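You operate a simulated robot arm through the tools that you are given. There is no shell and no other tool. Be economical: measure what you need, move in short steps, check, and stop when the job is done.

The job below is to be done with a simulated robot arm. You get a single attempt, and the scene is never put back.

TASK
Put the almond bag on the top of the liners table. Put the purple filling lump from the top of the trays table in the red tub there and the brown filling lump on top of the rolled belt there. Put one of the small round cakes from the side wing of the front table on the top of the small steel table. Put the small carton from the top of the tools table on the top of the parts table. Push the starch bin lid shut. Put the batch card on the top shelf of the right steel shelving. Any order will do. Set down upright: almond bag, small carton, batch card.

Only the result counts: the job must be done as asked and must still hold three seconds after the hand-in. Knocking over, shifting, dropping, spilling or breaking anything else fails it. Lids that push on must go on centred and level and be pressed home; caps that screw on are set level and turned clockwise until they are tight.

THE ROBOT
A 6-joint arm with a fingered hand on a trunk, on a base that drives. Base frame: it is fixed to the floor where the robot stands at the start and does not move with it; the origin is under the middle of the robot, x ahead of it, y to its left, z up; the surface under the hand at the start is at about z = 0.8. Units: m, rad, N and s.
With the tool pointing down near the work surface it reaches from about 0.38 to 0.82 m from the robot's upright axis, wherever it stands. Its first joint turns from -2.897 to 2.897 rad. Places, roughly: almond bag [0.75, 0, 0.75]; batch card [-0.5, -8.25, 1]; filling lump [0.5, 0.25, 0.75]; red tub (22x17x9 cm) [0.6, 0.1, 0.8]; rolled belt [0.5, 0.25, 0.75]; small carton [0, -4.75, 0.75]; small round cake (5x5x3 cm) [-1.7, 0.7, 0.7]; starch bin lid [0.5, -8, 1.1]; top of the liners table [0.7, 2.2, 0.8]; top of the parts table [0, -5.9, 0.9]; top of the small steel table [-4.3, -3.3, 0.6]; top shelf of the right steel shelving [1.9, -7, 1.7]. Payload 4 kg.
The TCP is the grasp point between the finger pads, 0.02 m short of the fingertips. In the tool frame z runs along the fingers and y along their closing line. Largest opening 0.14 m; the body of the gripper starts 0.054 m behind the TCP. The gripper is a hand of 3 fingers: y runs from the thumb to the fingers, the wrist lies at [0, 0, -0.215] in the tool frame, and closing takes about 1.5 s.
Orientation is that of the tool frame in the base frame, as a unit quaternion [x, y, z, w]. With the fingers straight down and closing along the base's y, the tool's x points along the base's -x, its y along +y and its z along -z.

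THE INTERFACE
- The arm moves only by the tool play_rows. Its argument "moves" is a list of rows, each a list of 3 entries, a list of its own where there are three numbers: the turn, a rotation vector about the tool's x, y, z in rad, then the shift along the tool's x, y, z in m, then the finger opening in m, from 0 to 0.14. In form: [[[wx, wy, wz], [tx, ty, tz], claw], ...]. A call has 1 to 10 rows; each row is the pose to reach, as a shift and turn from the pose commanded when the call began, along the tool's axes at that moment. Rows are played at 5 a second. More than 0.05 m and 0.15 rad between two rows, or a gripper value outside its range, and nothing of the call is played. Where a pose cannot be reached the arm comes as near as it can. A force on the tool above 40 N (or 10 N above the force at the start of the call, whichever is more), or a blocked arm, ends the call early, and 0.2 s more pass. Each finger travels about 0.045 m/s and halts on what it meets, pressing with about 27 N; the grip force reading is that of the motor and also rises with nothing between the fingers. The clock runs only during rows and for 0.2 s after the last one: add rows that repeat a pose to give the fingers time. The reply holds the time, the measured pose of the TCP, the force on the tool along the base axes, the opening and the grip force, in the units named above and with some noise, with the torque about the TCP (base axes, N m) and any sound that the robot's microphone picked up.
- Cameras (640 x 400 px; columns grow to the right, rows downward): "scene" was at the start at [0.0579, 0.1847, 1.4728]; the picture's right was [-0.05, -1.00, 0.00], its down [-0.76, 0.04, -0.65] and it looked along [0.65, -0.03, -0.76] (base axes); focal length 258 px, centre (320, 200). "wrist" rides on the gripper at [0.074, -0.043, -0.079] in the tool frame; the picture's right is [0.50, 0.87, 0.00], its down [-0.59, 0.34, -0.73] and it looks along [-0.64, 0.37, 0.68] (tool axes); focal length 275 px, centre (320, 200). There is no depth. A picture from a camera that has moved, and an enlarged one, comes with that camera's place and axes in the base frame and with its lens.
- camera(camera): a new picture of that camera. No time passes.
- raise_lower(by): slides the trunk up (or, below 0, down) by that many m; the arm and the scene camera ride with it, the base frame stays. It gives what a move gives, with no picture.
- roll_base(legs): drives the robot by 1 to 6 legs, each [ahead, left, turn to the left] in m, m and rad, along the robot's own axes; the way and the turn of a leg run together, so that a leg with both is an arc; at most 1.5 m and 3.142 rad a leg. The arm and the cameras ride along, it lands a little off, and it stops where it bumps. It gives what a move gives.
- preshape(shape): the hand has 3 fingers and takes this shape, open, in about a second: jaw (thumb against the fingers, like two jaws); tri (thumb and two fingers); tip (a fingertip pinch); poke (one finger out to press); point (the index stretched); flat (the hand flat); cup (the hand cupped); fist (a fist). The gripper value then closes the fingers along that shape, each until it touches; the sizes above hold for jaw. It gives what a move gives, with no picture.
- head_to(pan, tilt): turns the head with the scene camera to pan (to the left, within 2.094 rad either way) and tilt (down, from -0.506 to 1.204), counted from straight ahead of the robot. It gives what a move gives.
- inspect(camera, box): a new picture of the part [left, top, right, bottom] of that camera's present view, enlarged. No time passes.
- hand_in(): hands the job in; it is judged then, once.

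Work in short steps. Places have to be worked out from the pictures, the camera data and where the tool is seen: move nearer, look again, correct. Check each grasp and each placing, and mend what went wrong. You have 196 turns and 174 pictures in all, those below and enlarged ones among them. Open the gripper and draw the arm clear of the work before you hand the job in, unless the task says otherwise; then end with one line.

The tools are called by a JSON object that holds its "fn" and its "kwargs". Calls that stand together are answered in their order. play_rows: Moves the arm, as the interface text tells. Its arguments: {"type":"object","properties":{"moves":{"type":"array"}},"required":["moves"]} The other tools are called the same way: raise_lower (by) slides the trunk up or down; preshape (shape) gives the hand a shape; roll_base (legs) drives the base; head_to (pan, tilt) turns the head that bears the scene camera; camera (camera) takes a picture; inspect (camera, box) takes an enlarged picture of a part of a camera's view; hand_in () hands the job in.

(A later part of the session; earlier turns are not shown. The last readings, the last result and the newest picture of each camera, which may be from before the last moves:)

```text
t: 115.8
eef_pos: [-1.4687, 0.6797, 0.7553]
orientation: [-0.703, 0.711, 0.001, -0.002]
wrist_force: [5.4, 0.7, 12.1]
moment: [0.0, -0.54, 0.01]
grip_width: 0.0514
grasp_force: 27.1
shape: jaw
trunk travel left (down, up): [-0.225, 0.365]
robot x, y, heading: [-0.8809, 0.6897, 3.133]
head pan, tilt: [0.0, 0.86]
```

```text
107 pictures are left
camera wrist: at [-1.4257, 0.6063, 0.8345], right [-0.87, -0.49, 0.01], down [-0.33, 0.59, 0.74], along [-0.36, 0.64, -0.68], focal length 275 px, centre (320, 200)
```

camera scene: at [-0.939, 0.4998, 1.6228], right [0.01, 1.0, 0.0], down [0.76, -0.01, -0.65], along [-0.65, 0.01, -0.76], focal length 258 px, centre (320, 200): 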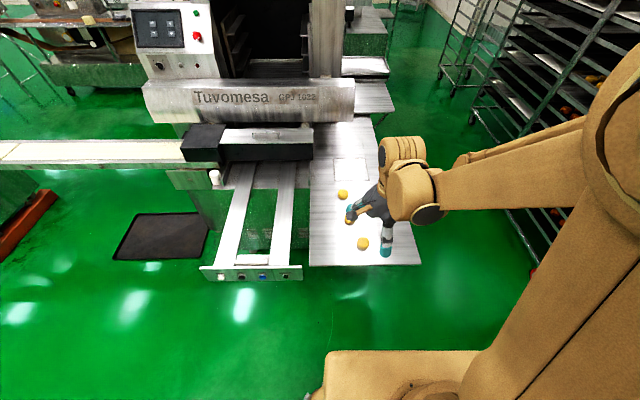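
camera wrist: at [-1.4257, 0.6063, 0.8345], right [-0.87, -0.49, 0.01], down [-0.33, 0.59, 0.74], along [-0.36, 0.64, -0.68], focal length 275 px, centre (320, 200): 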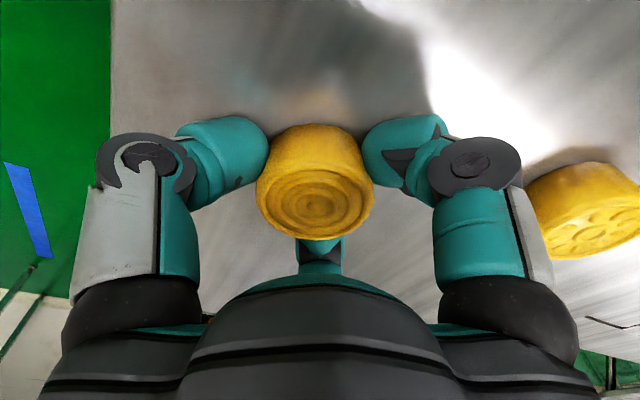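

The cake is gripped. I lift it straight up, then draw the arm in.

{"fn": "play_rows", "kwargs": {"moves": [[[0, 0, 0], [0, 0, -0.04], 0.035], [[0, 0, 0], [0, 0, -0.085], 0.035], [[0, 0, 0], [0, 0, -0.13], 0.035], [[0, 0, 0], [0, 0, -0.175], 0.035], [[0, 0, 0], [0, 0, -0.22], 0.035], [[0, 0, 0], [0, 0, -0.26], 0.035], [[0, 0, 0], [0, -0.04, -0.28], 0.035], [[0, 0, 0], [0, -0.085, -0.28], 0.035], [[0, 0, 0], [0, -0.13, -0.28], 0.035], [[0, 0, 0], [0, -0.16, -0.28], 0.035]]}}

{"fn": "camera", "kwargs": {"camera": "wrist"}}

{"fn": "head_to", "kwargs": {"pan": 1.0, "tilt": 0.35}}

{"fn": "camera", "kwargs": {"camera": "scene"}}

```text
t: 118.0
eef_pos: [-1.3075, 0.6794, 1.0348]
orientation: [-0.703, 0.711, 0.001, -0.003]
wrist_force: [-0.3, 0.1, -0.4]
moment: [0.0, 0.01, 0.01]
grip_width: 0.0503
grasp_force: 27.7
shape: jaw
trunk travel left (down, up): [-0.225, 0.365]
robot x, y, heading: [-0.8774, 0.6937, 3.125]
head pan, tilt: [0.0, 0.86]
```

```text
106 pictures are left
camera wrist: at [-1.2649, 0.6041, 1.1139], right [-0.87, -0.49, 0.01], down [-0.33, 0.59, 0.73], along [-0.36, 0.64, -0.68], focal length 275 px, centre (320, 200)
```

wrist: 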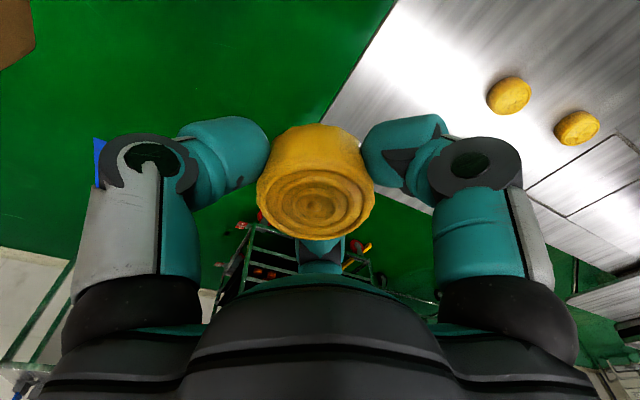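

```text
t: 119.3
eef_pos: [-1.3076, 0.6795, 1.034]
orientation: [-0.703, 0.711, 0.001, -0.003]
wrist_force: [-0.5, -0.2, 0.2]
moment: [-0.03, 0.0, -0.02]
grip_width: 0.0501
grasp_force: 27.0
shape: jaw
trunk travel left (down, up): [-0.225, 0.365]
robot x, y, heading: [-0.8797, 0.6914, 3.129]
head pan, tilt: [1.0, 0.351]
```

```text
105 pictures are left
camera scene: at [-0.9127, 0.4212, 1.6673], right [-0.83, 0.55, 0.0], down [0.19, 0.29, -0.94], along [-0.52, -0.78, -0.34], focal length 258 px, centre (320, 200)
```

scene: 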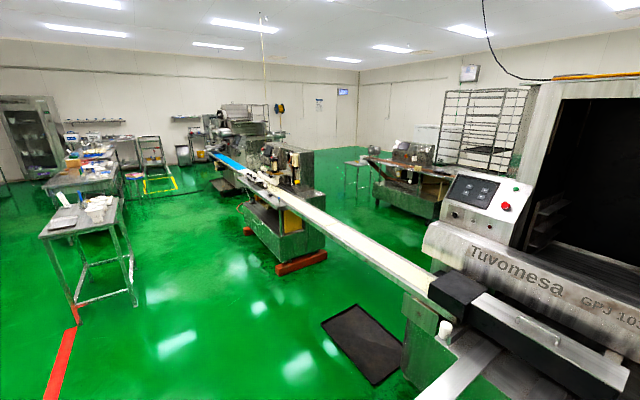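

The cake is held. The small steel table lies beyond the conveyor line (x≈-1.9), so I plan to go south along x≈-1.1 and look for the end of the line. I back off, turn left to face -y, and advance a bit.

{"fn": "roll_base", "kwargs": {"legs": [[-0.15, 0, 0], [0, 0, 1.57], [1.0, -0.3, 0]]}}

{"fn": "head_to", "kwargs": {"pan": 0.0, "tilt": 0.2}}

{"fn": "camera", "kwargs": {"camera": "scene"}}

```text
t: 129.4
eef_pos: [-1.0513, -0.7144, 1.0341]
orientation: [1.0, -0.011, 0.001, 0.002]
wrist_force: [-0.3, -0.7, 0.2]
moment: [-0.01, 0.0, 0.01]
grip_width: 0.0502
grasp_force: 27.0
shape: jaw
trunk travel left (down, up): [-0.225, 0.365]
robot x, y, heading: [-1.0581, -0.2846, -1.591]
head pan, tilt: [1.0, 0.351]
```

```text
t: 130.7
eef_pos: [-1.0519, -0.7144, 1.0336]
orientation: [1.0, -0.01, 0.001, 0.003]
wrist_force: [0.1, 1.0, -0.7]
moment: [0.02, -0.03, -0.06]
grip_width: 0.0502
grasp_force: 27.4
shape: jaw
trunk travel left (down, up): [-0.225, 0.365]
robot x, y, heading: [-1.059, -0.2826, -1.596]
head pan, tilt: [0.0, 0.201]
```

```text
104 pictures are left
camera scene: at [-0.8696, -0.3637, 1.6813], right [-1.0, 0.02, 0.0], down [0.0, 0.2, -0.98], along [-0.02, -0.98, -0.2], focal length 258 px, centre (320, 200)
```

scene: 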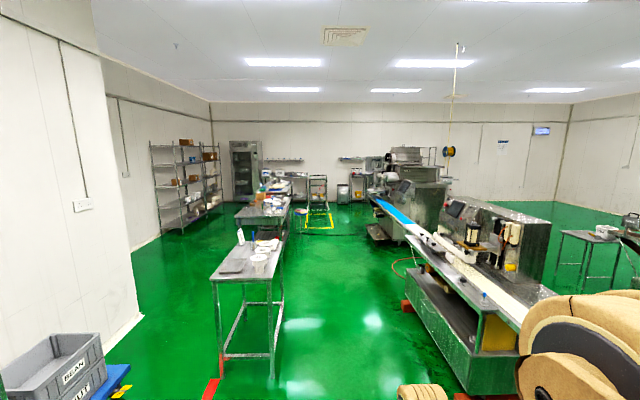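

I enlarge the far part of the line to find where it ends.

{"fn": "inspect", "kwargs": {"camera": "scene", "box": [280, 130, 640, 330]}}

{"fn": "inspect", "kwargs": {"camera": "scene", "box": [130, 120, 400, 300]}}

```text
1.78 times, centred on (460, 230) of scene
camera zoom: at [-0.8696, -0.3637, 1.6813], right [-1.0, 0.02, 0.0], down [0.0, 0.2, -0.98], along [-0.02, -0.98, -0.2], focal length 458 px, centre (71, 147)
```

zoom: 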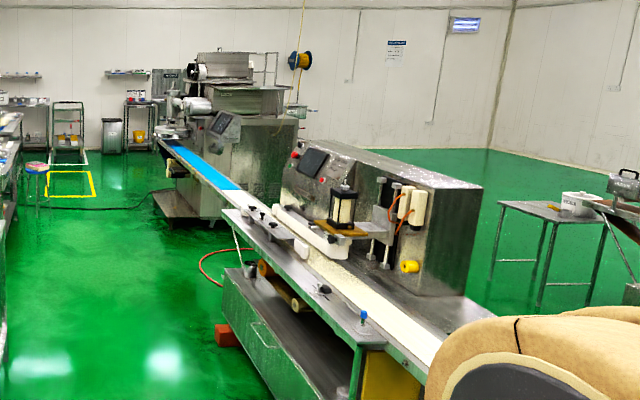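

```text
2.22 times, centred on (265, 210) of scene
camera zoom: at [-0.8696, -0.3637, 1.6813], right [-1.0, 0.02, 0.0], down [0.0, 0.2, -0.98], along [-0.02, -0.98, -0.2], focal length 573 px, centre (442, 178)
```

zoom: 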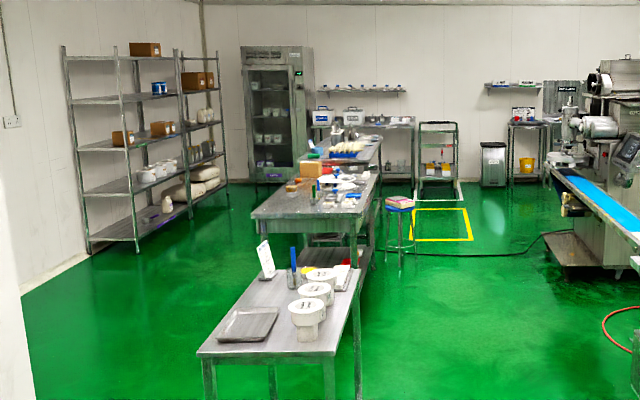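

The line seems to end around y≈-5.5; the aisle at x≈-1.2 is free. I drive south in stages.

{"fn": "roll_base", "kwargs": {"legs": [[1.5, -0.12, 0.022], [1.5, 0, 0]]}}

{"fn": "camera", "kwargs": {"camera": "scene"}}

```text
refused: leg 1 is longer than a leg can be; nothing moved
```

```text
101 pictures are left
camera scene: at [-0.8696, -0.3637, 1.6813], right [-1.0, 0.02, 0.0], down [0.0, 0.2, -0.98], along [-0.02, -0.98, -0.2], focal length 258 px, centre (320, 200)
```

scene: 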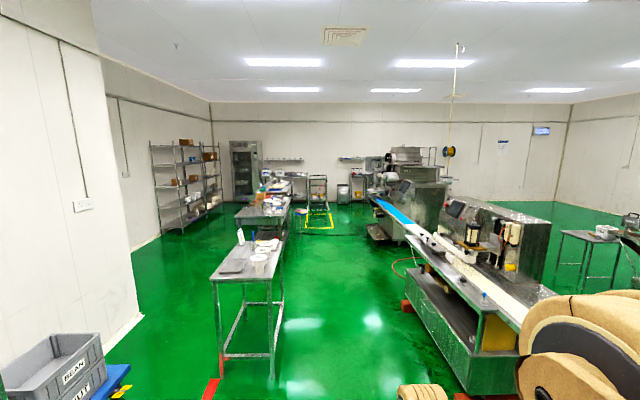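

The first leg was slightly too long; I shorten it.

{"fn": "roll_base", "kwargs": {"legs": [[1.4, -0.12, 0.022], [1.5, 0, 0]]}}

```text
t: 144.9
eef_pos: [-1.1505, -3.6604, 1.0352]
orientation: [1.0, 0.004, 0.001, 0.003]
wrist_force: [0.7, -1.1, -1.5]
moment: [-0.01, 0.01, 0.01]
grip_width: 0.0499
grasp_force: 26.8
shape: jaw
trunk travel left (down, up): [-0.225, 0.365]
robot x, y, heading: [-1.1743, -3.2321, -1.563]
head pan, tilt: [0.0, 0.201]
```

I look ahead from here to find the end of the line.

{"fn": "head_to", "kwargs": {"pan": -0.35, "tilt": 0.35}}

{"fn": "camera", "kwargs": {"camera": "scene"}}

```text
t: 145.8
eef_pos: [-1.1509, -3.6604, 1.0334]
orientation: [1.0, 0.004, 0.0, 0.003]
wrist_force: [0.0, -0.5, -1.2]
moment: [-0.01, 0.0, 0.01]
grip_width: 0.0501
grasp_force: 26.5
shape: jaw
trunk travel left (down, up): [-0.225, 0.365]
robot x, y, heading: [-1.1676, -3.23, -1.565]
head pan, tilt: [-0.351, 0.351]
```

```text
100 pictures are left
camera scene: at [-1.012, -3.2991, 1.6673], right [-0.94, 0.34, 0.0], down [0.12, 0.32, -0.94], along [-0.32, -0.88, -0.34], focal length 258 px, centre (320, 200)
```

scene: 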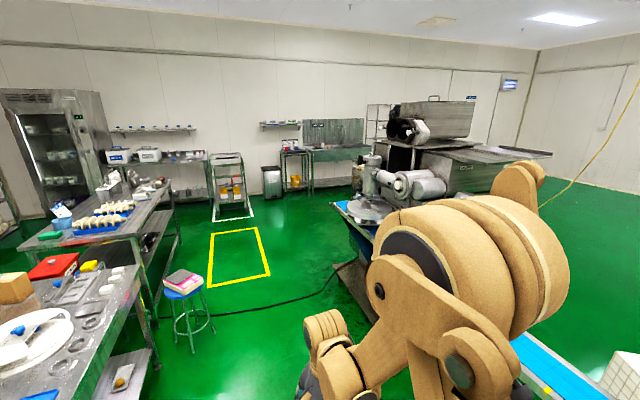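

The line's end is still partly hidden. I advance 2 m more along x≈-1.25 and look right.

{"fn": "roll_base", "kwargs": {"legs": [[1.2, -0.1, 0], [1.2, 0, 0]]}}

{"fn": "head_to", "kwargs": {"pan": -1.2, "tilt": 0.4}}

{"fn": "camera", "kwargs": {"camera": "scene"}}

```text
t: 157.5
eef_pos: [-1.2562, -6.0602, 1.0343]
orientation: [1.0, -0.005, 0.0, 0.003]
wrist_force: [-0.5, -0.5, 0.0]
moment: [0.03, 0.02, 0.03]
grip_width: 0.0503
grasp_force: 26.9
shape: jaw
trunk travel left (down, up): [-0.225, 0.365]
robot x, y, heading: [-1.2685, -5.6289, -1.582]
head pan, tilt: [-0.351, 0.351]
```

```text
t: 158.7
eef_pos: [-1.2555, -6.0611, 1.0345]
orientation: [1.0, -0.005, 0.001, 0.003]
wrist_force: [-0.5, -0.5, 0.4]
moment: [0.0, -0.01, 0.01]
grip_width: 0.05
grasp_force: 27.0
shape: jaw
trunk travel left (down, up): [-0.225, 0.365]
robot x, y, heading: [-1.2654, -5.6334, -1.579]
head pan, tilt: [-1.201, 0.4]
```

```text
99 pictures are left
camera scene: at [-1.1627, -5.6473, 1.6628], right [-0.35, 0.94, 0.0], down [0.36, 0.14, -0.92], along [-0.86, -0.32, -0.39], focal length 258 px, centre (320, 200)
```

scene: 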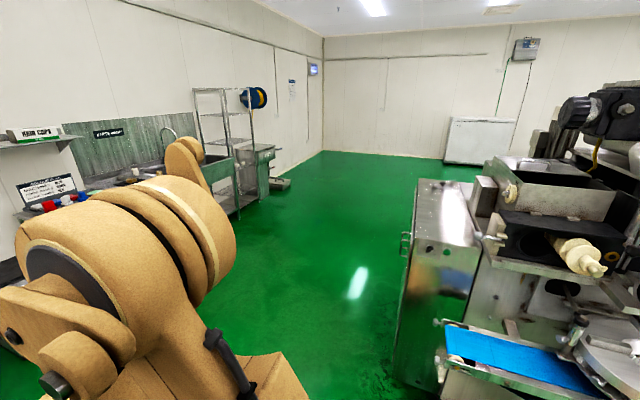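

The line ends at y≈-5.6, so there's a free passage at y≈-6.5. I go around it: ahead 0.85, turn right, and west 2.1 m.

{"fn": "roll_base", "kwargs": {"legs": [[0.85, 0, 0], [0, 0, -1.562], [1.2, 0, 0], [0.9, 0, 0]]}}

{"fn": "head_to", "kwargs": {"pan": -1.2, "tilt": 0.3}}

{"fn": "camera", "kwargs": {"camera": "scene"}}

```text
t: 177.0
eef_pos: [-3.7979, -6.5113, 1.0332]
orientation: [0.712, -0.702, -0.001, 0.003]
wrist_force: [-0.6, 0.1, -0.8]
moment: [-0.02, 0.0, -0.02]
grip_width: 0.05
grasp_force: 26.9
shape: jaw
trunk travel left (down, up): [-0.225, 0.365]
robot x, y, heading: [-3.3672, -6.4882, -3.132]
head pan, tilt: [-1.201, 0.4]
```

```text
t: 177.7
eef_pos: [-3.7967, -6.5113, 1.0339]
orientation: [0.712, -0.702, -0.001, 0.002]
wrist_force: [-0.3, 0.5, -0.5]
moment: [0.05, 0.01, -0.01]
grip_width: 0.0502
grasp_force: 27.1
shape: jaw
trunk travel left (down, up): [-0.225, 0.365]
robot x, y, heading: [-3.363, -6.4884, -3.128]
head pan, tilt: [-1.201, 0.3]
```

```text
98 pictures are left
camera scene: at [-3.3798, -6.5941, 1.672], right [0.93, 0.37, 0.0], down [0.11, -0.27, -0.96], along [-0.36, 0.89, -0.3], focal length 258 px, centre (320, 200)
```

scene: 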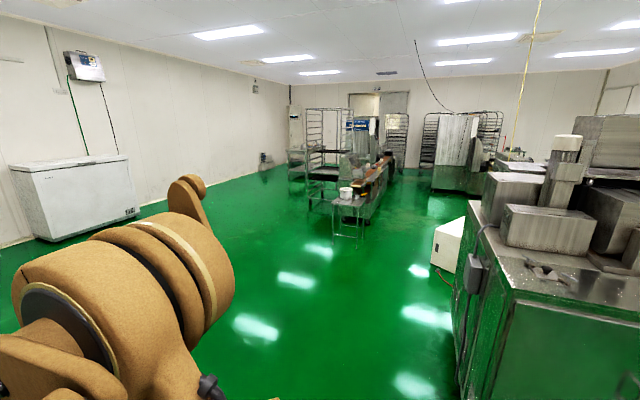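

The small steel table is seen at about (-4.2, -3.5). I turn to face north and approach it.

{"fn": "roll_base", "kwargs": {"legs": [[0, 0, -1.58], [1.2, 0.45, 0], [0.8, 0.4, 0]]}}

{"fn": "head_to", "kwargs": {"pan": 0.0, "tilt": 0.7}}

{"fn": "camera", "kwargs": {"camera": "scene"}}

```text
t: 192.4
eef_pos: [-4.2207, -4.0383, 1.0332]
orientation: [0.004, 1.0, 0.003, -0.001]
wrist_force: [-0.7, 0.4, 0.0]
moment: [0.02, 0.0, 0.0]
grip_width: 0.0498
grasp_force: 27.0
shape: jaw
trunk travel left (down, up): [-0.225, 0.365]
robot x, y, heading: [-4.2082, -4.4678, 1.564]
head pan, tilt: [-1.201, 0.3]
```

```text
t: 193.8
eef_pos: [-4.2211, -4.0385, 1.0346]
orientation: [0.004, 1.0, 0.003, -0.001]
wrist_force: [0.4, 0.8, -0.6]
moment: [-0.01, -0.01, 0.03]
grip_width: 0.0498
grasp_force: 27.2
shape: jaw
trunk travel left (down, up): [-0.225, 0.365]
robot x, y, heading: [-4.207, -4.4703, 1.564]
head pan, tilt: [0.0, 0.7]
```

```text
97 pictures are left
camera scene: at [-4.3969, -4.4028, 1.6359], right [1.0, -0.01, 0.0], down [-0.01, -0.64, -0.76], along [0.01, 0.76, -0.64], focal length 258 px, centre (320, 200)
```

scene: 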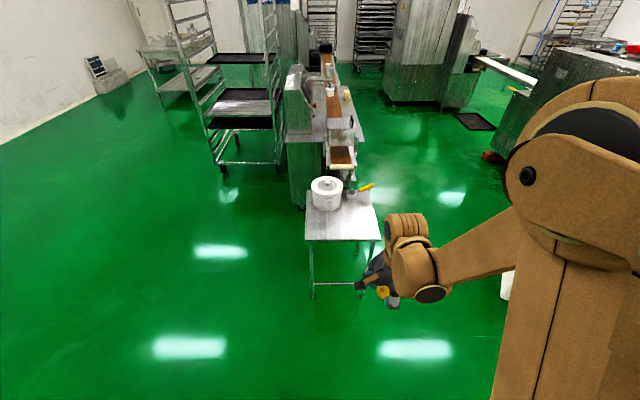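

The table top spans about x -4.46…-4.08, y -3.53…-3.13, with a tub and a yellow tool at the back. I drive 0.42 m ahead and look.

{"fn": "roll_base", "kwargs": {"legs": [[0.42, 0, 0]]}}

{"fn": "head_to", "kwargs": {"pan": 0.0, "tilt": 0.9}}

{"fn": "camera", "kwargs": {"camera": "scene"}}

{"fn": "camera", "kwargs": {"camera": "wrist"}}

```text
t: 196.3
eef_pos: [-4.2188, -3.6173, 1.0327]
orientation: [0.001, 1.0, 0.003, -0.001]
wrist_force: [-0.7, 0.1, -0.4]
moment: [-0.03, -0.02, -0.03]
grip_width: 0.0495
grasp_force: 26.8
shape: jaw
trunk travel left (down, up): [-0.225, 0.365]
robot x, y, heading: [-4.1993, -4.053, 1.572]
head pan, tilt: [0.0, 0.7]
```

```text
t: 197.1
eef_pos: [-4.2213, -3.619, 1.0342]
orientation: [0.001, 1.0, 0.003, 0.0]
wrist_force: [0.5, 0.2, 0.2]
moment: [-0.01, -0.04, -0.01]
grip_width: 0.0495
grasp_force: 27.2
shape: jaw
trunk travel left (down, up): [-0.225, 0.365]
robot x, y, heading: [-4.204, -4.0491, 1.564]
head pan, tilt: [0.0, 0.901]
```

```text
96 pictures are left
camera scene: at [-4.3945, -3.9937, 1.6198], right [1.0, 0.0, 0.0], down [0.0, -0.78, -0.62], along [0.0, 0.62, -0.78], focal length 258 px, centre (320, 200)
```

scene: 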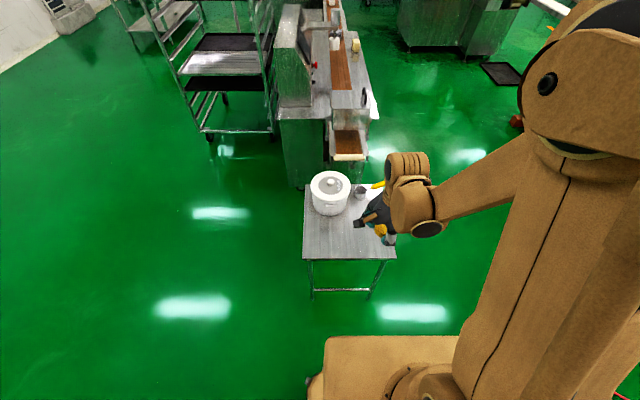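

```text
95 pictures are left
camera wrist: at [-4.2933, -3.6628, 1.1137], right [-0.5, 0.87, 0.01], down [0.59, 0.33, 0.73], along [0.64, 0.37, -0.68], focal length 275 px, centre (320, 200)
```

wrist: 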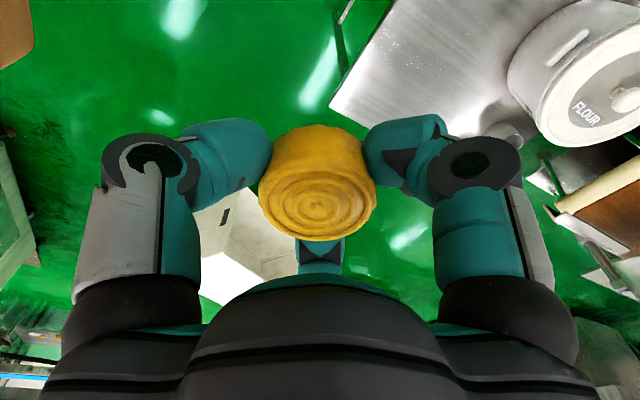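

Triangulated: table top z≈0.634, front edge y≈-3.51, right edge x≈-4.075. I move over (-4.19, -3.42) and descend to 0.70.

{"fn": "play_rows", "kwargs": {"moves": [[[0, 0, 0], [-0.007, 0.045, 0], 0.035], [[0, 0, 0], [-0.014, 0.09, 0], 0.035], [[0, 0, 0], [-0.021, 0.135, 0], 0.035], [[0, 0, 0], [-0.028, 0.175, 0.02], 0.035], [[0, 0, 0], [-0.031, 0.199, 0.06], 0.035], [[0, 0, 0], [-0.031, 0.199, 0.11], 0.035], [[0, 0, 0], [-0.031, 0.199, 0.16], 0.035], [[0, 0, 0], [-0.031, 0.199, 0.21], 0.035], [[0, 0, 0], [-0.031, 0.199, 0.26], 0.035], [[0, 0, 0], [-0.031, 0.199, 0.31], 0.035]]}}

{"fn": "camera", "kwargs": {"camera": "scene"}}

{"fn": "camera", "kwargs": {"camera": "wrist"}}

```text
t: 199.3
eef_pos: [-4.1884, -3.4248, 0.7414]
orientation: [0.001, 1.0, 0.003, 0.0]
wrist_force: [-0.3, -0.3, -0.5]
moment: [0.0, 0.02, 0.01]
grip_width: 0.0496
grasp_force: 26.8
shape: jaw
out of reach, approached as far as the arm can: row 10
trunk travel left (down, up): [-0.225, 0.365]
robot x, y, heading: [-4.2063, -4.0516, 1.572]
head pan, tilt: [0.0, 0.901]
```

```text
94 pictures are left
camera scene: at [-4.3945, -3.9943, 1.6198], right [1.0, 0.0, 0.0], down [0.0, -0.78, -0.62], along [0.0, 0.62, -0.78], focal length 258 px, centre (320, 200)
```

scene: 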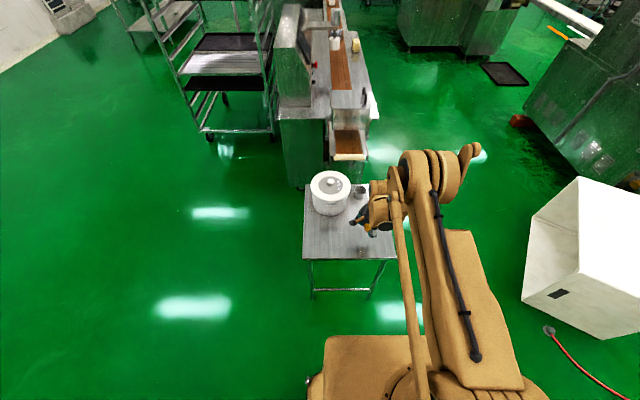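

```text
93 pictures are left
camera wrist: at [-4.2614, -3.469, 0.8201], right [-0.5, 0.87, 0.01], down [0.59, 0.33, 0.74], along [0.64, 0.37, -0.68], focal length 275 px, centre (320, 200)
```

wrist: 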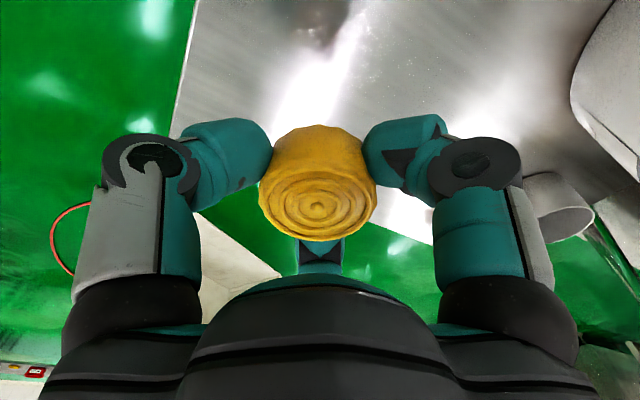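

The arm is at its low limit, so I use the trunk: first 5.5 cm down.

{"fn": "raise_lower", "kwargs": {"by": -0.058}}

{"fn": "inspect", "kwargs": {"camera": "scene", "box": [300, 160, 440, 280]}}

```text
t: 200.2
eef_pos: [-4.187, -3.4255, 0.6829]
orientation: [0.001, 1.0, 0.004, -0.001]
wrist_force: [-0.2, 0.6, 0.1]
moment: [0.0, -0.01, -0.02]
grip_width: 0.0497
grasp_force: 26.9
shape: jaw
trunk travel left (down, up): [-0.167, 0.423]
robot x, y, heading: [-4.2024, -4.05, 1.569]
head pan, tilt: [0.0, 0.901]
```

```text
3.33 times, centred on (370, 220) of scene
camera zoom: at [-4.3945, -3.9938, 1.5618], right [1.0, 0.0, 0.0], down [0.0, -0.78, -0.62], along [0.0, 0.62, -0.78], focal length 859 px, centre (153, 133)
```

zoom: 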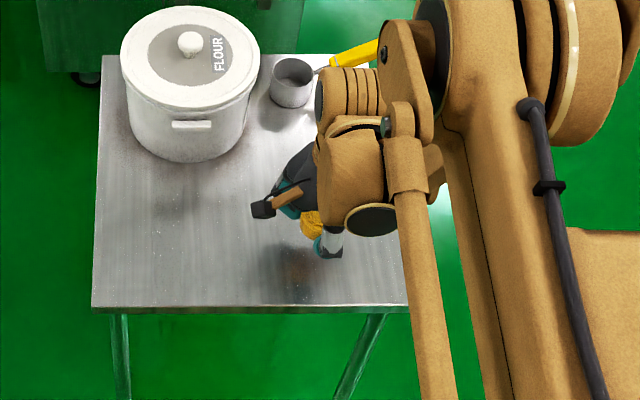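

Still clear of the table; I lower the trunk another 1 cm and read the force.

{"fn": "raise_lower", "kwargs": {"by": -0.01}}

```text
t: 200.8
eef_pos: [-4.1875, -3.4255, 0.673]
orientation: [0.0, 1.0, 0.003, -0.001]
wrist_force: [-0.3, -0.5, -0.3]
moment: [0.01, 0.05, 0.03]
grip_width: 0.0497
grasp_force: 27.4
shape: jaw
trunk travel left (down, up): [-0.157, 0.433]
robot x, y, heading: [-4.2049, -4.0486, 1.569]
head pan, tilt: [0.0, 0.901]
```

Another 5 mm.

{"fn": "raise_lower", "kwargs": {"by": -0.005}}

```text
t: 201.4
eef_pos: [-4.1879, -3.4253, 0.6671]
orientation: [0.001, 1.0, 0.003, -0.001]
wrist_force: [-0.2, -0.2, -1.1]
moment: [-0.03, 0.0, -0.02]
grip_width: 0.0495
grasp_force: 26.8
shape: jaw
trunk travel left (down, up): [-0.152, 0.438]
robot x, y, heading: [-4.2052, -4.0453, 1.57]
head pan, tilt: [0.0, 0.901]
```

No contact yet; 4 mm more.

{"fn": "raise_lower", "kwargs": {"by": -0.004}}

{"fn": "camera", "kwargs": {"camera": "wrist"}}

```text
t: 201.9
eef_pos: [-4.1884, -3.4248, 0.6643]
orientation: [0.001, 1.0, 0.003, -0.001]
wrist_force: [0.5, 0.7, -0.2]
moment: [-0.01, 0.0, -0.01]
grip_width: 0.0496
grasp_force: 26.6
shape: jaw
trunk travel left (down, up): [-0.148, 0.442]
robot x, y, heading: [-4.2048, -4.0496, 1.564]
head pan, tilt: [0.0, 0.901]
```

```text
91 pictures are left
camera wrist: at [-4.2615, -3.4687, 0.7433], right [-0.5, 0.87, 0.01], down [0.59, 0.33, 0.74], along [0.64, 0.37, -0.68], focal length 275 px, centre (320, 200)
```

wrist: 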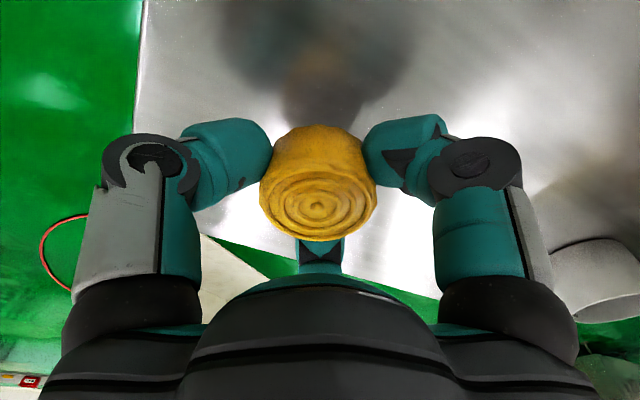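

The reflection still shows a gap of about 1–2 cm. I lower 8 mm more.

{"fn": "raise_lower", "kwargs": {"by": -0.008}}

{"fn": "inspect", "kwargs": {"camera": "wrist", "box": [200, 0, 440, 180]}}

```text
t: 202.5
eef_pos: [-4.1878, -3.425, 0.6556]
orientation: [0.001, 1.0, 0.003, -0.001]
wrist_force: [-0.7, 0.6, -1.0]
moment: [0.01, 0.01, -0.02]
grip_width: 0.0495
grasp_force: 27.1
shape: jaw
trunk travel left (down, up): [-0.14, 0.45]
robot x, y, heading: [-4.2054, -4.0489, 1.565]
head pan, tilt: [0.0, 0.901]
```

```text
2.22 times, centred on (320, 90) of wrist
camera zoom: at [-4.2615, -3.4687, 0.7353], right [-0.5, 0.87, 0.01], down [0.59, 0.33, 0.74], along [0.64, 0.37, -0.68], focal length 612 px, centre (320, 444)
```

zoom: 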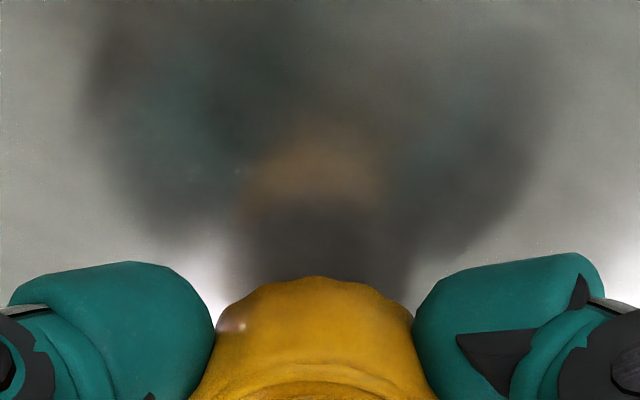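

A gap of roughly 1 cm remains; 7 mm more.

{"fn": "raise_lower", "kwargs": {"by": -0.007}}

{"fn": "inspect", "kwargs": {"camera": "wrist", "box": [200, 0, 440, 180]}}

```text
t: 203.0
eef_pos: [-4.1881, -3.4244, 0.65]
orientation: [0.001, 1.0, 0.004, 0.0]
wrist_force: [0.0, 0.8, -1.0]
moment: [-0.01, -0.02, -0.01]
grip_width: 0.0496
grasp_force: 26.6
shape: jaw
trunk travel left (down, up): [-0.133, 0.457]
robot x, y, heading: [-4.202, -4.0499, 1.566]
head pan, tilt: [0.0, 0.901]
```

```text
2.22 times, centred on (320, 90) of wrist
camera zoom: at [-4.2615, -3.4687, 0.7283], right [-0.5, 0.87, 0.01], down [0.59, 0.33, 0.74], along [0.64, 0.37, -0.68], focal length 612 px, centre (320, 444)
```

zoom: 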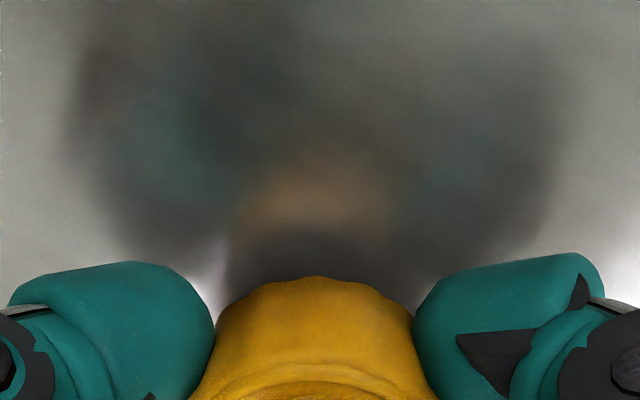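

The gap shrank from 78 to about 50 px over 6.5 mm; roughly 10 mm left. I lower 8 mm.

{"fn": "raise_lower", "kwargs": {"by": -0.008}}

{"fn": "inspect", "kwargs": {"camera": "wrist", "box": [200, 0, 440, 180]}}

```text
t: 203.6
eef_pos: [-4.1891, -3.4242, 0.6409]
orientation: [0.001, 1.0, 0.003, -0.001]
wrist_force: [0.7, 0.0, 0.1]
moment: [0.0, -0.03, -0.02]
grip_width: 0.0496
grasp_force: 26.4
shape: jaw
trunk travel left (down, up): [-0.125, 0.465]
robot x, y, heading: [-4.2035, -4.0483, 1.569]
head pan, tilt: [0.0, 0.901]
```

```text
2.22 times, centred on (320, 90) of wrist
camera zoom: at [-4.2615, -3.4686, 0.7202], right [-0.5, 0.87, 0.01], down [0.59, 0.33, 0.74], along [0.64, 0.37, -0.68], focal length 612 px, centre (320, 444)
```

zoom: 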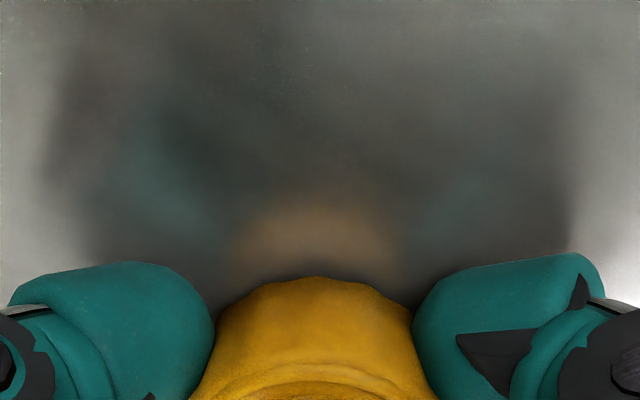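

Only a few millimetres left; 3 mm more.

{"fn": "raise_lower", "kwargs": {"by": -0.003}}

```text
t: 204.1
eef_pos: [-4.1888, -3.426, 0.6403]
orientation: [0.001, 1.0, 0.004, 0.0]
wrist_force: [0.5, -1.6, 19.8]
moment: [-0.7, 0.01, 0.0]
grip_width: 0.0507
grasp_force: 27.0
shape: jaw
trunk travel left (down, up): [-0.122, 0.468]
robot x, y, heading: [-4.2073, -4.0518, 1.565]
head pan, tilt: [0.0, 0.901]
```

Contact (20 N). I ease up 2 mm, open, then rise with arm.

{"fn": "play_rows", "kwargs": {"moves": [[[0, 0, 0], [0, 0, -0.003], 0.04], [[0, 0, 0], [0, 0, -0.004], 0.055], [[0, 0, 0], [0, 0, -0.006], 0.07], [[0, 0, 0], [0, 0, -0.006], 0.085], [[0, 0, 0], [0, 0, -0.006], 0.09], [[0, 0, 0], [0, 0, -0.006], 0.09], [[0, 0, 0], [0, 0, -0.05], 0.09], [[0, 0, 0], [0, 0, -0.1], 0.09], [[0, 0, 0], [0, 0, -0.15], 0.09], [[0, 0, 0], [0, 0, -0.2], 0.09]]}}

{"fn": "camera", "kwargs": {"camera": "wrist"}}

```text
t: 206.3
eef_pos: [-4.1905, -3.4278, 0.8379]
orientation: [0.001, 1.0, 0.003, -0.001]
wrist_force: [0.0, -0.5, 0.3]
moment: [0.01, -0.02, -0.01]
grip_width: 0.0895
grasp_force: 0.1
shape: jaw
trunk travel left (down, up): [-0.122, 0.468]
robot x, y, heading: [-4.2051, -4.0476, 1.57]
head pan, tilt: [0.0, 0.901]
```

```text
87 pictures are left
camera wrist: at [-4.2638, -3.4709, 0.918], right [-0.5, 0.87, 0.01], down [0.59, 0.33, 0.74], along [0.64, 0.37, -0.68], focal length 275 px, centre (320, 200)
```

wrist: 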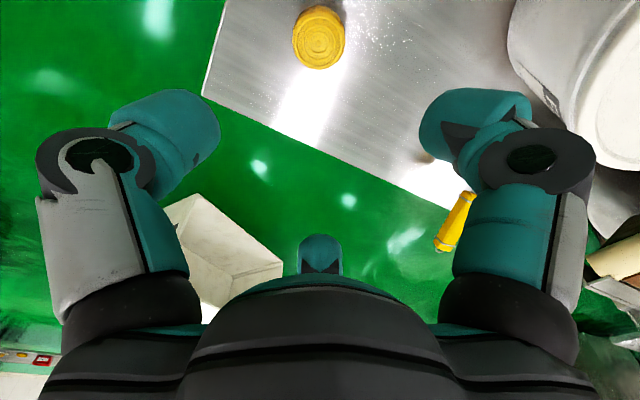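

The cake stands on the small steel table. I draw the arm in and up, then drive back around the line to the tools table.

{"fn": "play_rows", "kwargs": {"moves": [[[0, 0, 0], [0, 0, -0.05], 0.1], [[0, 0, 0], [0, 0, -0.1], 0.12], [[0, 0, 0], [0, 0, -0.15], 0.14], [[0, 0, 0], [0, -0.045, -0.16], 0.14], [[0, 0, 0], [0, -0.09, -0.17], 0.14], [[0, 0, 0], [0, -0.135, -0.18], 0.14], [[0, 0, 0], [0, -0.18, -0.19], 0.14]]}}

{"fn": "roll_base", "kwargs": {"legs": [[-1.3, 0, 0], [-1.15, 0, 0], [0, 0, -1.57], [1.5, 0, 0]]}}

{"fn": "head_to", "kwargs": {"pan": 0.5, "tilt": 0.35}}

{"fn": "camera", "kwargs": {"camera": "scene"}}

```text
t: 207.9
eef_pos: [-4.1886, -3.6089, 1.029]
orientation: [0.001, 1.0, 0.004, -0.001]
wrist_force: [-0.2, 0.4, 0.4]
moment: [0.03, 0.02, -0.01]
grip_width: 0.1401
grasp_force: 0.1
shape: jaw
trunk travel left (down, up): [-0.122, 0.468]
robot x, y, heading: [-4.2066, -4.0468, 1.57]
head pan, tilt: [0.0, 0.901]
```

```text
t: 230.7
eef_pos: [-2.2834, -6.5126, 1.0291]
orientation: [0.705, 0.709, 0.002, 0.001]
wrist_force: [-0.5, 0.7, -0.3]
moment: [-0.01, 0.01, 0.03]
grip_width: 0.1399
grasp_force: 0.1
shape: jaw
trunk travel left (down, up): [-0.122, 0.468]
robot x, y, heading: [-2.7224, -6.4985, 0.004]
head pan, tilt: [0.0, 0.901]
```

```text
t: 231.7
eef_pos: [-2.2825, -6.5122, 1.0292]
orientation: [0.704, 0.71, 0.003, 0.002]
wrist_force: [0.4, 0.0, -0.1]
moment: [0.01, 0.01, -0.02]
grip_width: 0.1398
grasp_force: 0.1
shape: jaw
trunk travel left (down, up): [-0.122, 0.468]
robot x, y, heading: [-2.7285, -6.5032, 0.002]
head pan, tilt: [0.499, 0.351]
```

```text
86 pictures are left
camera scene: at [-2.6627, -6.2666, 1.5642], right [0.48, -0.88, 0.0], down [-0.3, -0.17, -0.94], along [0.82, 0.45, -0.34], focal length 258 px, centre (320, 200)
```

scene: 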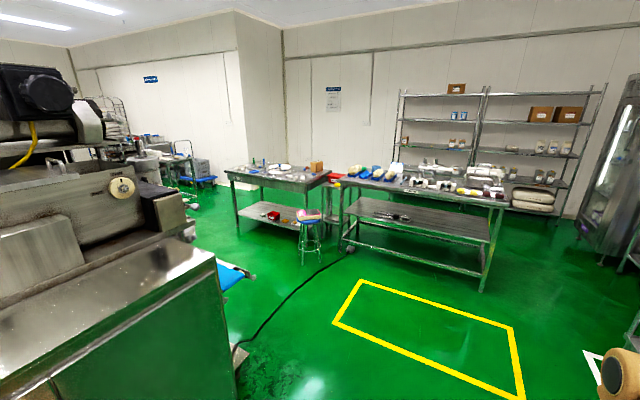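

The tools table carries a brown carton at about (-0.1, -4.8); a stool stands in front at about (-0.75, -5.0). I go to x≈-1.3 and then sideways north to y≈-4.4.

{"fn": "roll_base", "kwargs": {"legs": [[1.43, 0, 0], [0, 1.0, 0], [0, 1.1, 0]]}}

{"fn": "head_to", "kwargs": {"pan": -0.3, "tilt": 0.6}}

{"fn": "camera", "kwargs": {"camera": "scene"}}

```text
t: 248.8
eef_pos: [-0.9016, -4.3958, 1.0281]
orientation: [0.701, 0.713, 0.002, 0.002]
wrist_force: [0.8, 0.3, -0.1]
moment: [0.02, -0.01, -0.02]
grip_width: 0.14
grasp_force: 0.1
shape: jaw
trunk travel left (down, up): [-0.122, 0.468]
robot x, y, heading: [-1.3421, -4.3856, 0.009]
head pan, tilt: [0.499, 0.351]
```

```text
t: 249.9
eef_pos: [-0.9007, -4.3973, 1.0289]
orientation: [0.701, 0.713, 0.003, 0.002]
wrist_force: [-0.4, 0.6, 0.4]
moment: [0.0, 0.01, 0.01]
grip_width: 0.14
grasp_force: 0.0
shape: jaw
trunk travel left (down, up): [-0.122, 0.468]
robot x, y, heading: [-1.3402, -4.3888, 0.012]
head pan, tilt: [-0.3, 0.6]
```

```text
85 pictures are left
camera scene: at [-1.2792, -4.2241, 1.5416], right [-0.28, -0.96, 0.0], down [-0.54, 0.16, -0.83], along [0.79, -0.23, -0.56], focal length 258 px, centre (320, 200)
```

scene: 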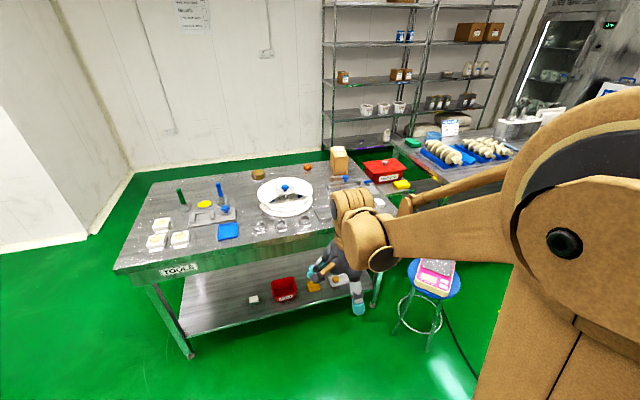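

I enlarge the area around the carton.

{"fn": "inspect", "kwargs": {"camera": "scene", "box": [240, 130, 440, 270]}}

```text
2.86 times, centred on (340, 200) of scene
camera zoom: at [-1.2792, -4.2241, 1.5416], right [-0.28, -0.96, 0.0], down [-0.54, 0.16, -0.83], along [0.79, -0.23, -0.56], focal length 737 px, centre (263, 200)
```

zoom: 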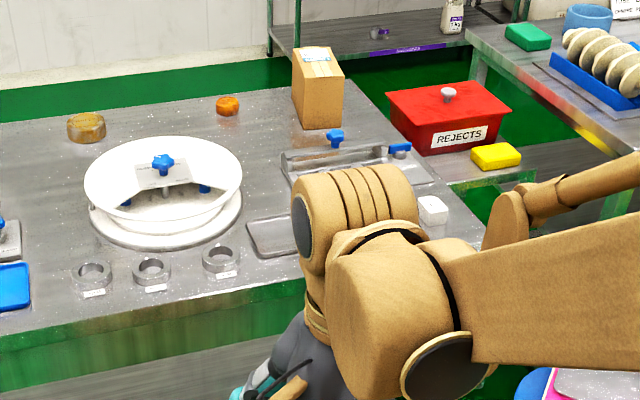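

The carton is near (-0.09, -4.69). I raise the trunk 0.12 for clearance, then drive ahead 0.55 m.

{"fn": "raise_lower", "kwargs": {"by": 0.12}}

{"fn": "roll_base", "kwargs": {"legs": [[0.54, 0, -0.012]]}}

{"fn": "head_to", "kwargs": {"pan": -0.3, "tilt": 0.75}}

{"fn": "camera", "kwargs": {"camera": "scene"}}

{"fn": "camera", "kwargs": {"camera": "wrist"}}

```text
t: 251.4
eef_pos: [-0.9005, -4.3971, 1.1487]
orientation: [0.701, 0.713, 0.003, 0.002]
wrist_force: [-1.4, -0.4, -0.4]
moment: [-0.01, -0.03, -0.02]
grip_width: 0.1401
grasp_force: 0.0
shape: jaw
trunk travel left (down, up): [-0.242, 0.348]
robot x, y, heading: [-1.3405, -4.3888, 0.013]
head pan, tilt: [-0.3, 0.6]
```

```text
t: 254.5
eef_pos: [-0.3563, -4.4032, 1.1493]
orientation: [0.708, 0.706, 0.003, 0.001]
wrist_force: [0.9, -0.6, 0.2]
moment: [-0.01, 0.01, 0.01]
grip_width: 0.1397
grasp_force: 0.0
shape: jaw
trunk travel left (down, up): [-0.242, 0.348]
robot x, y, heading: [-0.7938, -4.3847, -0.004]
head pan, tilt: [-0.3, 0.6]
```

```text
t: 255.2
eef_pos: [-0.3566, -4.4027, 1.1493]
orientation: [0.707, 0.707, 0.003, 0.002]
wrist_force: [0.1, 0.1, -0.8]
moment: [0.0, 0.02, 0.0]
grip_width: 0.14
grasp_force: 0.0
shape: jaw
trunk travel left (down, up): [-0.242, 0.348]
robot x, y, heading: [-0.7941, -4.3838, -0.006]
head pan, tilt: [-0.3, 0.75]
```

```text
83 pictures are left
camera scene: at [-0.7363, -4.221, 1.6487], right [-0.3, -0.95, 0.0], down [-0.65, 0.2, -0.73], along [0.7, -0.22, -0.68], focal length 258 px, centre (320, 200)
```

scene: 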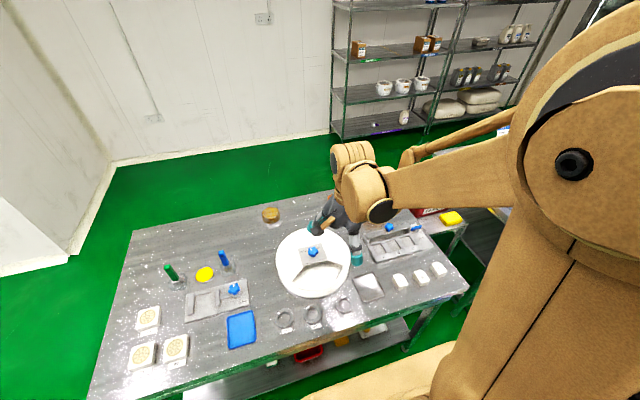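

```text
82 pictures are left
camera wrist: at [-0.3986, -4.3291, 1.229], right [0.87, 0.5, 0.01], down [0.33, -0.59, 0.74], along [0.37, -0.64, -0.68], focal length 275 px, centre (320, 200)
```

wrist: 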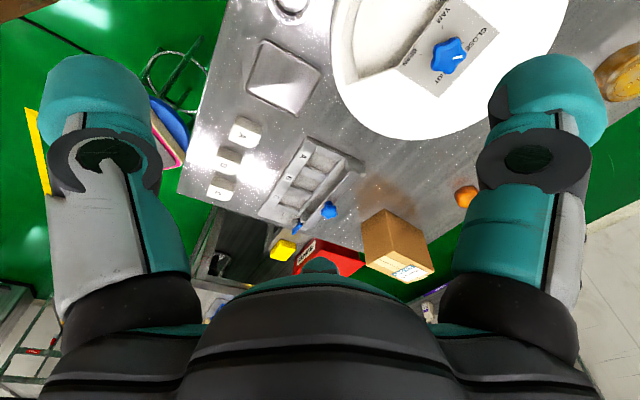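

I need a closer look at the carton; I move the hand to about (-0.15, -4.67) staying high.

{"fn": "play_rows", "kwargs": {"moves": [[[0, 0, 0], [-0.034, 0.026, 0], 0.14], [[0, 0, 0], [-0.068, 0.052, 0], 0.14], [[0, 0, 0], [-0.102, 0.078, 0], 0.14], [[0, 0, 0], [-0.136, 0.104, 0], 0.14], [[0, 0, 0], [-0.17, 0.13, 0], 0.14], [[0, 0, 0], [-0.204, 0.156, 0], 0.14], [[0, 0, 0], [-0.238, 0.182, 0], 0.14], [[0, 0, 0], [-0.27, 0.206, 0], 0.14]]}}

{"fn": "camera", "kwargs": {"camera": "wrist"}}

{"fn": "inspect", "kwargs": {"camera": "scene", "box": [300, 130, 480, 290]}}

```text
t: 257.0
eef_pos: [-0.1507, -4.6735, 1.1504]
orientation: [0.708, 0.706, 0.003, 0.001]
wrist_force: [-0.2, 0.7, 0.6]
moment: [0.0, -0.02, 0.01]
grip_width: 0.1399
grasp_force: 0.1
shape: jaw
trunk travel left (down, up): [-0.242, 0.348]
robot x, y, heading: [-0.7964, -4.3858, -0.003]
head pan, tilt: [-0.3, 0.75]
```

```text
81 pictures are left
camera wrist: at [-0.193, -4.6006, 1.2296], right [0.87, 0.5, 0.01], down [0.33, -0.59, 0.73], along [0.37, -0.64, -0.68], focal length 275 px, centre (320, 200)
```

wrist: 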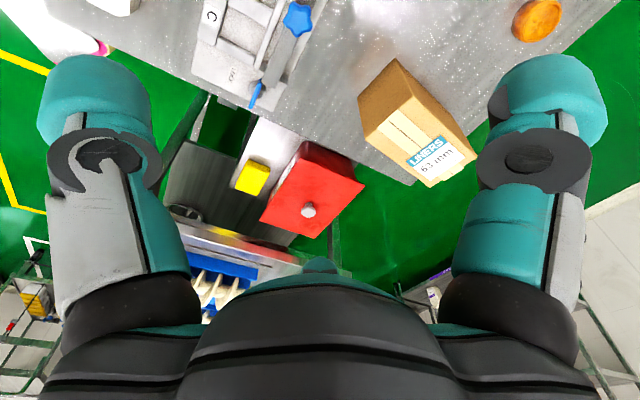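

```text
2.50 times, centred on (390, 210) of scene
camera zoom: at [-0.735, -4.2222, 1.6487], right [-0.3, -0.95, 0.0], down [-0.65, 0.21, -0.73], along [0.7, -0.22, -0.68], focal length 645 px, centre (145, 175)
```

zoom: 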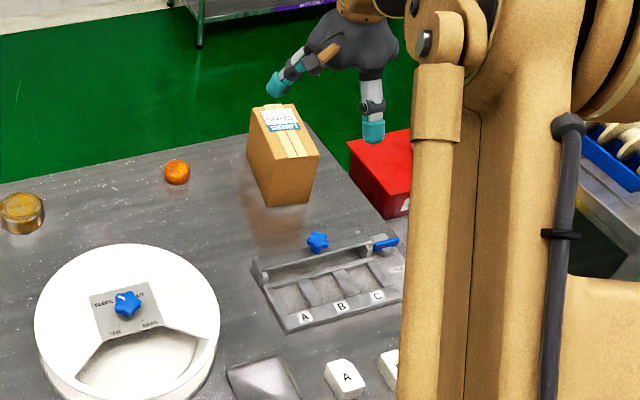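

Combining views: carton about 0.14×0.083×0.14 m, centre (0.016, -4.70), top z≈0.955, table ≈0.815, yawed -13°. It's slightly beyond reach, so I move the base 6 cm ahead and 9 cm right, then turn the hand -1.34 rad so it closes across the narrow width.

{"fn": "roll_base", "kwargs": {"legs": [[0.06, -0.09, 0]]}}

{"fn": "play_rows", "kwargs": {"moves": [[[0, 0, -0.14], [0, 0, 0], 0.14], [[0, 0, -0.28], [0, 0, 0], 0.14], [[0, 0, -0.42], [0, 0, 0], 0.14], [[0, 0, -0.56], [0, 0, 0], 0.14], [[0, 0, -0.7], [0, 0, 0], 0.14], [[0, 0, -0.84], [0, 0, 0], 0.14], [[0, 0, -0.98], [0, 0, 0], 0.14], [[0, 0, -1.12], [0, 0, 0], 0.14], [[0, 0, -1.26], [0, 0, 0], 0.14], [[0, 0, -1.344], [0, 0, 0], 0.14]]}}

{"fn": "camera", "kwargs": {"camera": "wrist"}}

{"fn": "inspect", "kwargs": {"camera": "scene", "box": [300, 110, 480, 270]}}

```text
t: 258.2
eef_pos: [-0.0913, -4.763, 1.1501]
orientation: [0.708, 0.706, 0.003, 0.0]
wrist_force: [-0.5, -0.5, -0.2]
moment: [0.02, 0.01, -0.02]
grip_width: 0.14
grasp_force: 0.1
shape: jaw
trunk travel left (down, up): [-0.242, 0.348]
robot x, y, heading: [-0.7381, -4.477, -0.004]
head pan, tilt: [-0.3, 0.75]
```

```text
t: 260.4
eef_pos: [-0.0919, -4.7642, 1.1505]
orientation: [0.113, 0.994, 0.001, 0.003]
wrist_force: [-0.7, 0.9, 0.1]
moment: [-0.06, -0.02, -0.01]
grip_width: 0.14
grasp_force: 0.1
shape: jaw
trunk travel left (down, up): [-0.242, 0.348]
robot x, y, heading: [-0.7379, -4.4758, -0.003]
head pan, tilt: [-0.3, 0.75]
```

```text
79 pictures are left
camera wrist: at [-0.1736, -4.7896, 1.2295], right [-0.29, 0.96, 0.0], down [0.64, 0.2, 0.74], along [0.71, 0.22, -0.67], focal length 275 px, centre (320, 200)
```

wrist: 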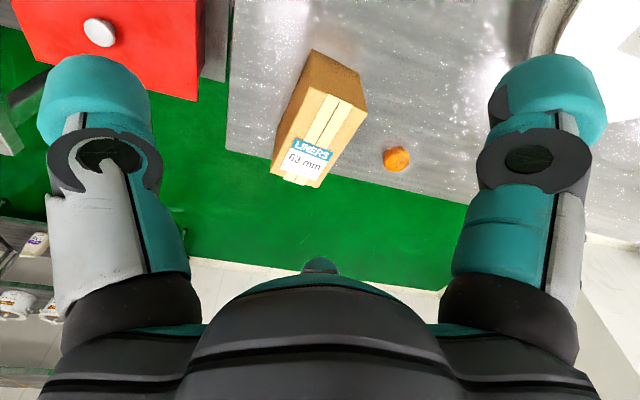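

```text
2.50 times, centred on (390, 190) of scene
camera zoom: at [-0.6768, -4.3127, 1.6487], right [-0.3, -0.95, 0.0], down [-0.65, 0.2, -0.73], along [0.7, -0.22, -0.68], focal length 645 px, centre (145, 225)
```

zoom: 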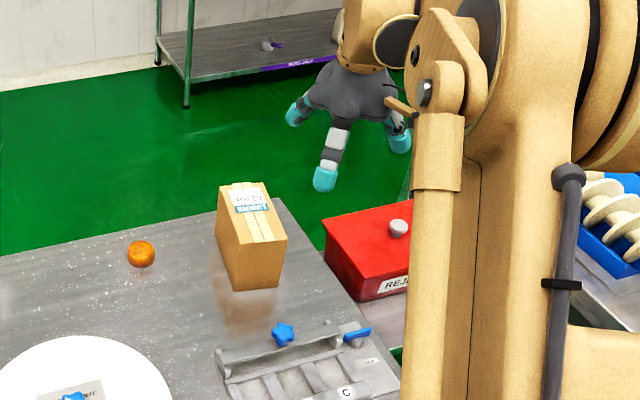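

The views now give a centre of about (0.03, -4.724) with top ~0.935 and a smaller yaw (-7°). I move above it, adjust the turn, and come down to z≈1.05 for another look.

{"fn": "play_rows", "kwargs": {"moves": [[[0, 0, -0.03], [-0.037, 0.022, 0], 0.14], [[0, 0, -0.06], [-0.074, 0.044, 0], 0.14], [[0, 0, -0.09], [-0.11, 0.0655, 0], 0.14], [[0, 0, -0.09], [-0.11, 0.0655, 0.04], 0.14], [[0, 0, -0.09], [-0.11, 0.0655, 0.08], 0.14], [[0, 0, -0.09], [-0.11, 0.0655, 0.1], 0.14]]}}

{"fn": "camera", "kwargs": {"camera": "wrist"}}

{"fn": "inspect", "kwargs": {"camera": "scene", "box": [300, 110, 480, 270]}}

```text
t: 261.8
eef_pos: [0.0321, -4.7226, 1.0525]
orientation: [0.069, 0.998, 0.001, 0.002]
wrist_force: [0.7, 1.3, 0.3]
moment: [0.03, -0.01, -0.01]
grip_width: 0.1396
grasp_force: 0.0
shape: jaw
trunk travel left (down, up): [-0.242, 0.348]
robot x, y, heading: [-0.7313, -4.4772, -0.005]
head pan, tilt: [-0.3, 0.75]
```

```text
77 pictures are left
camera wrist: at [-0.0471, -4.7561, 1.1307], right [-0.38, 0.93, 0.0], down [0.62, 0.25, 0.74], along [0.68, 0.28, -0.67], focal length 275 px, centre (320, 200)
```

wrist: 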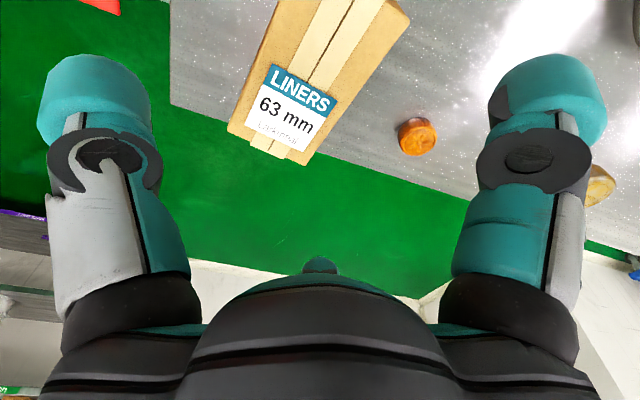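

```text
2.50 times, centred on (390, 190) of scene
camera zoom: at [-0.6769, -4.3127, 1.6487], right [-0.3, -0.95, 0.0], down [-0.65, 0.2, -0.73], along [0.7, -0.22, -0.68], focal length 645 px, centre (145, 225)
```

zoom: 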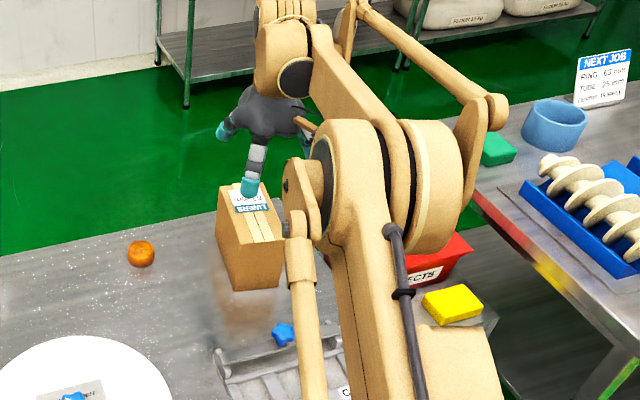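

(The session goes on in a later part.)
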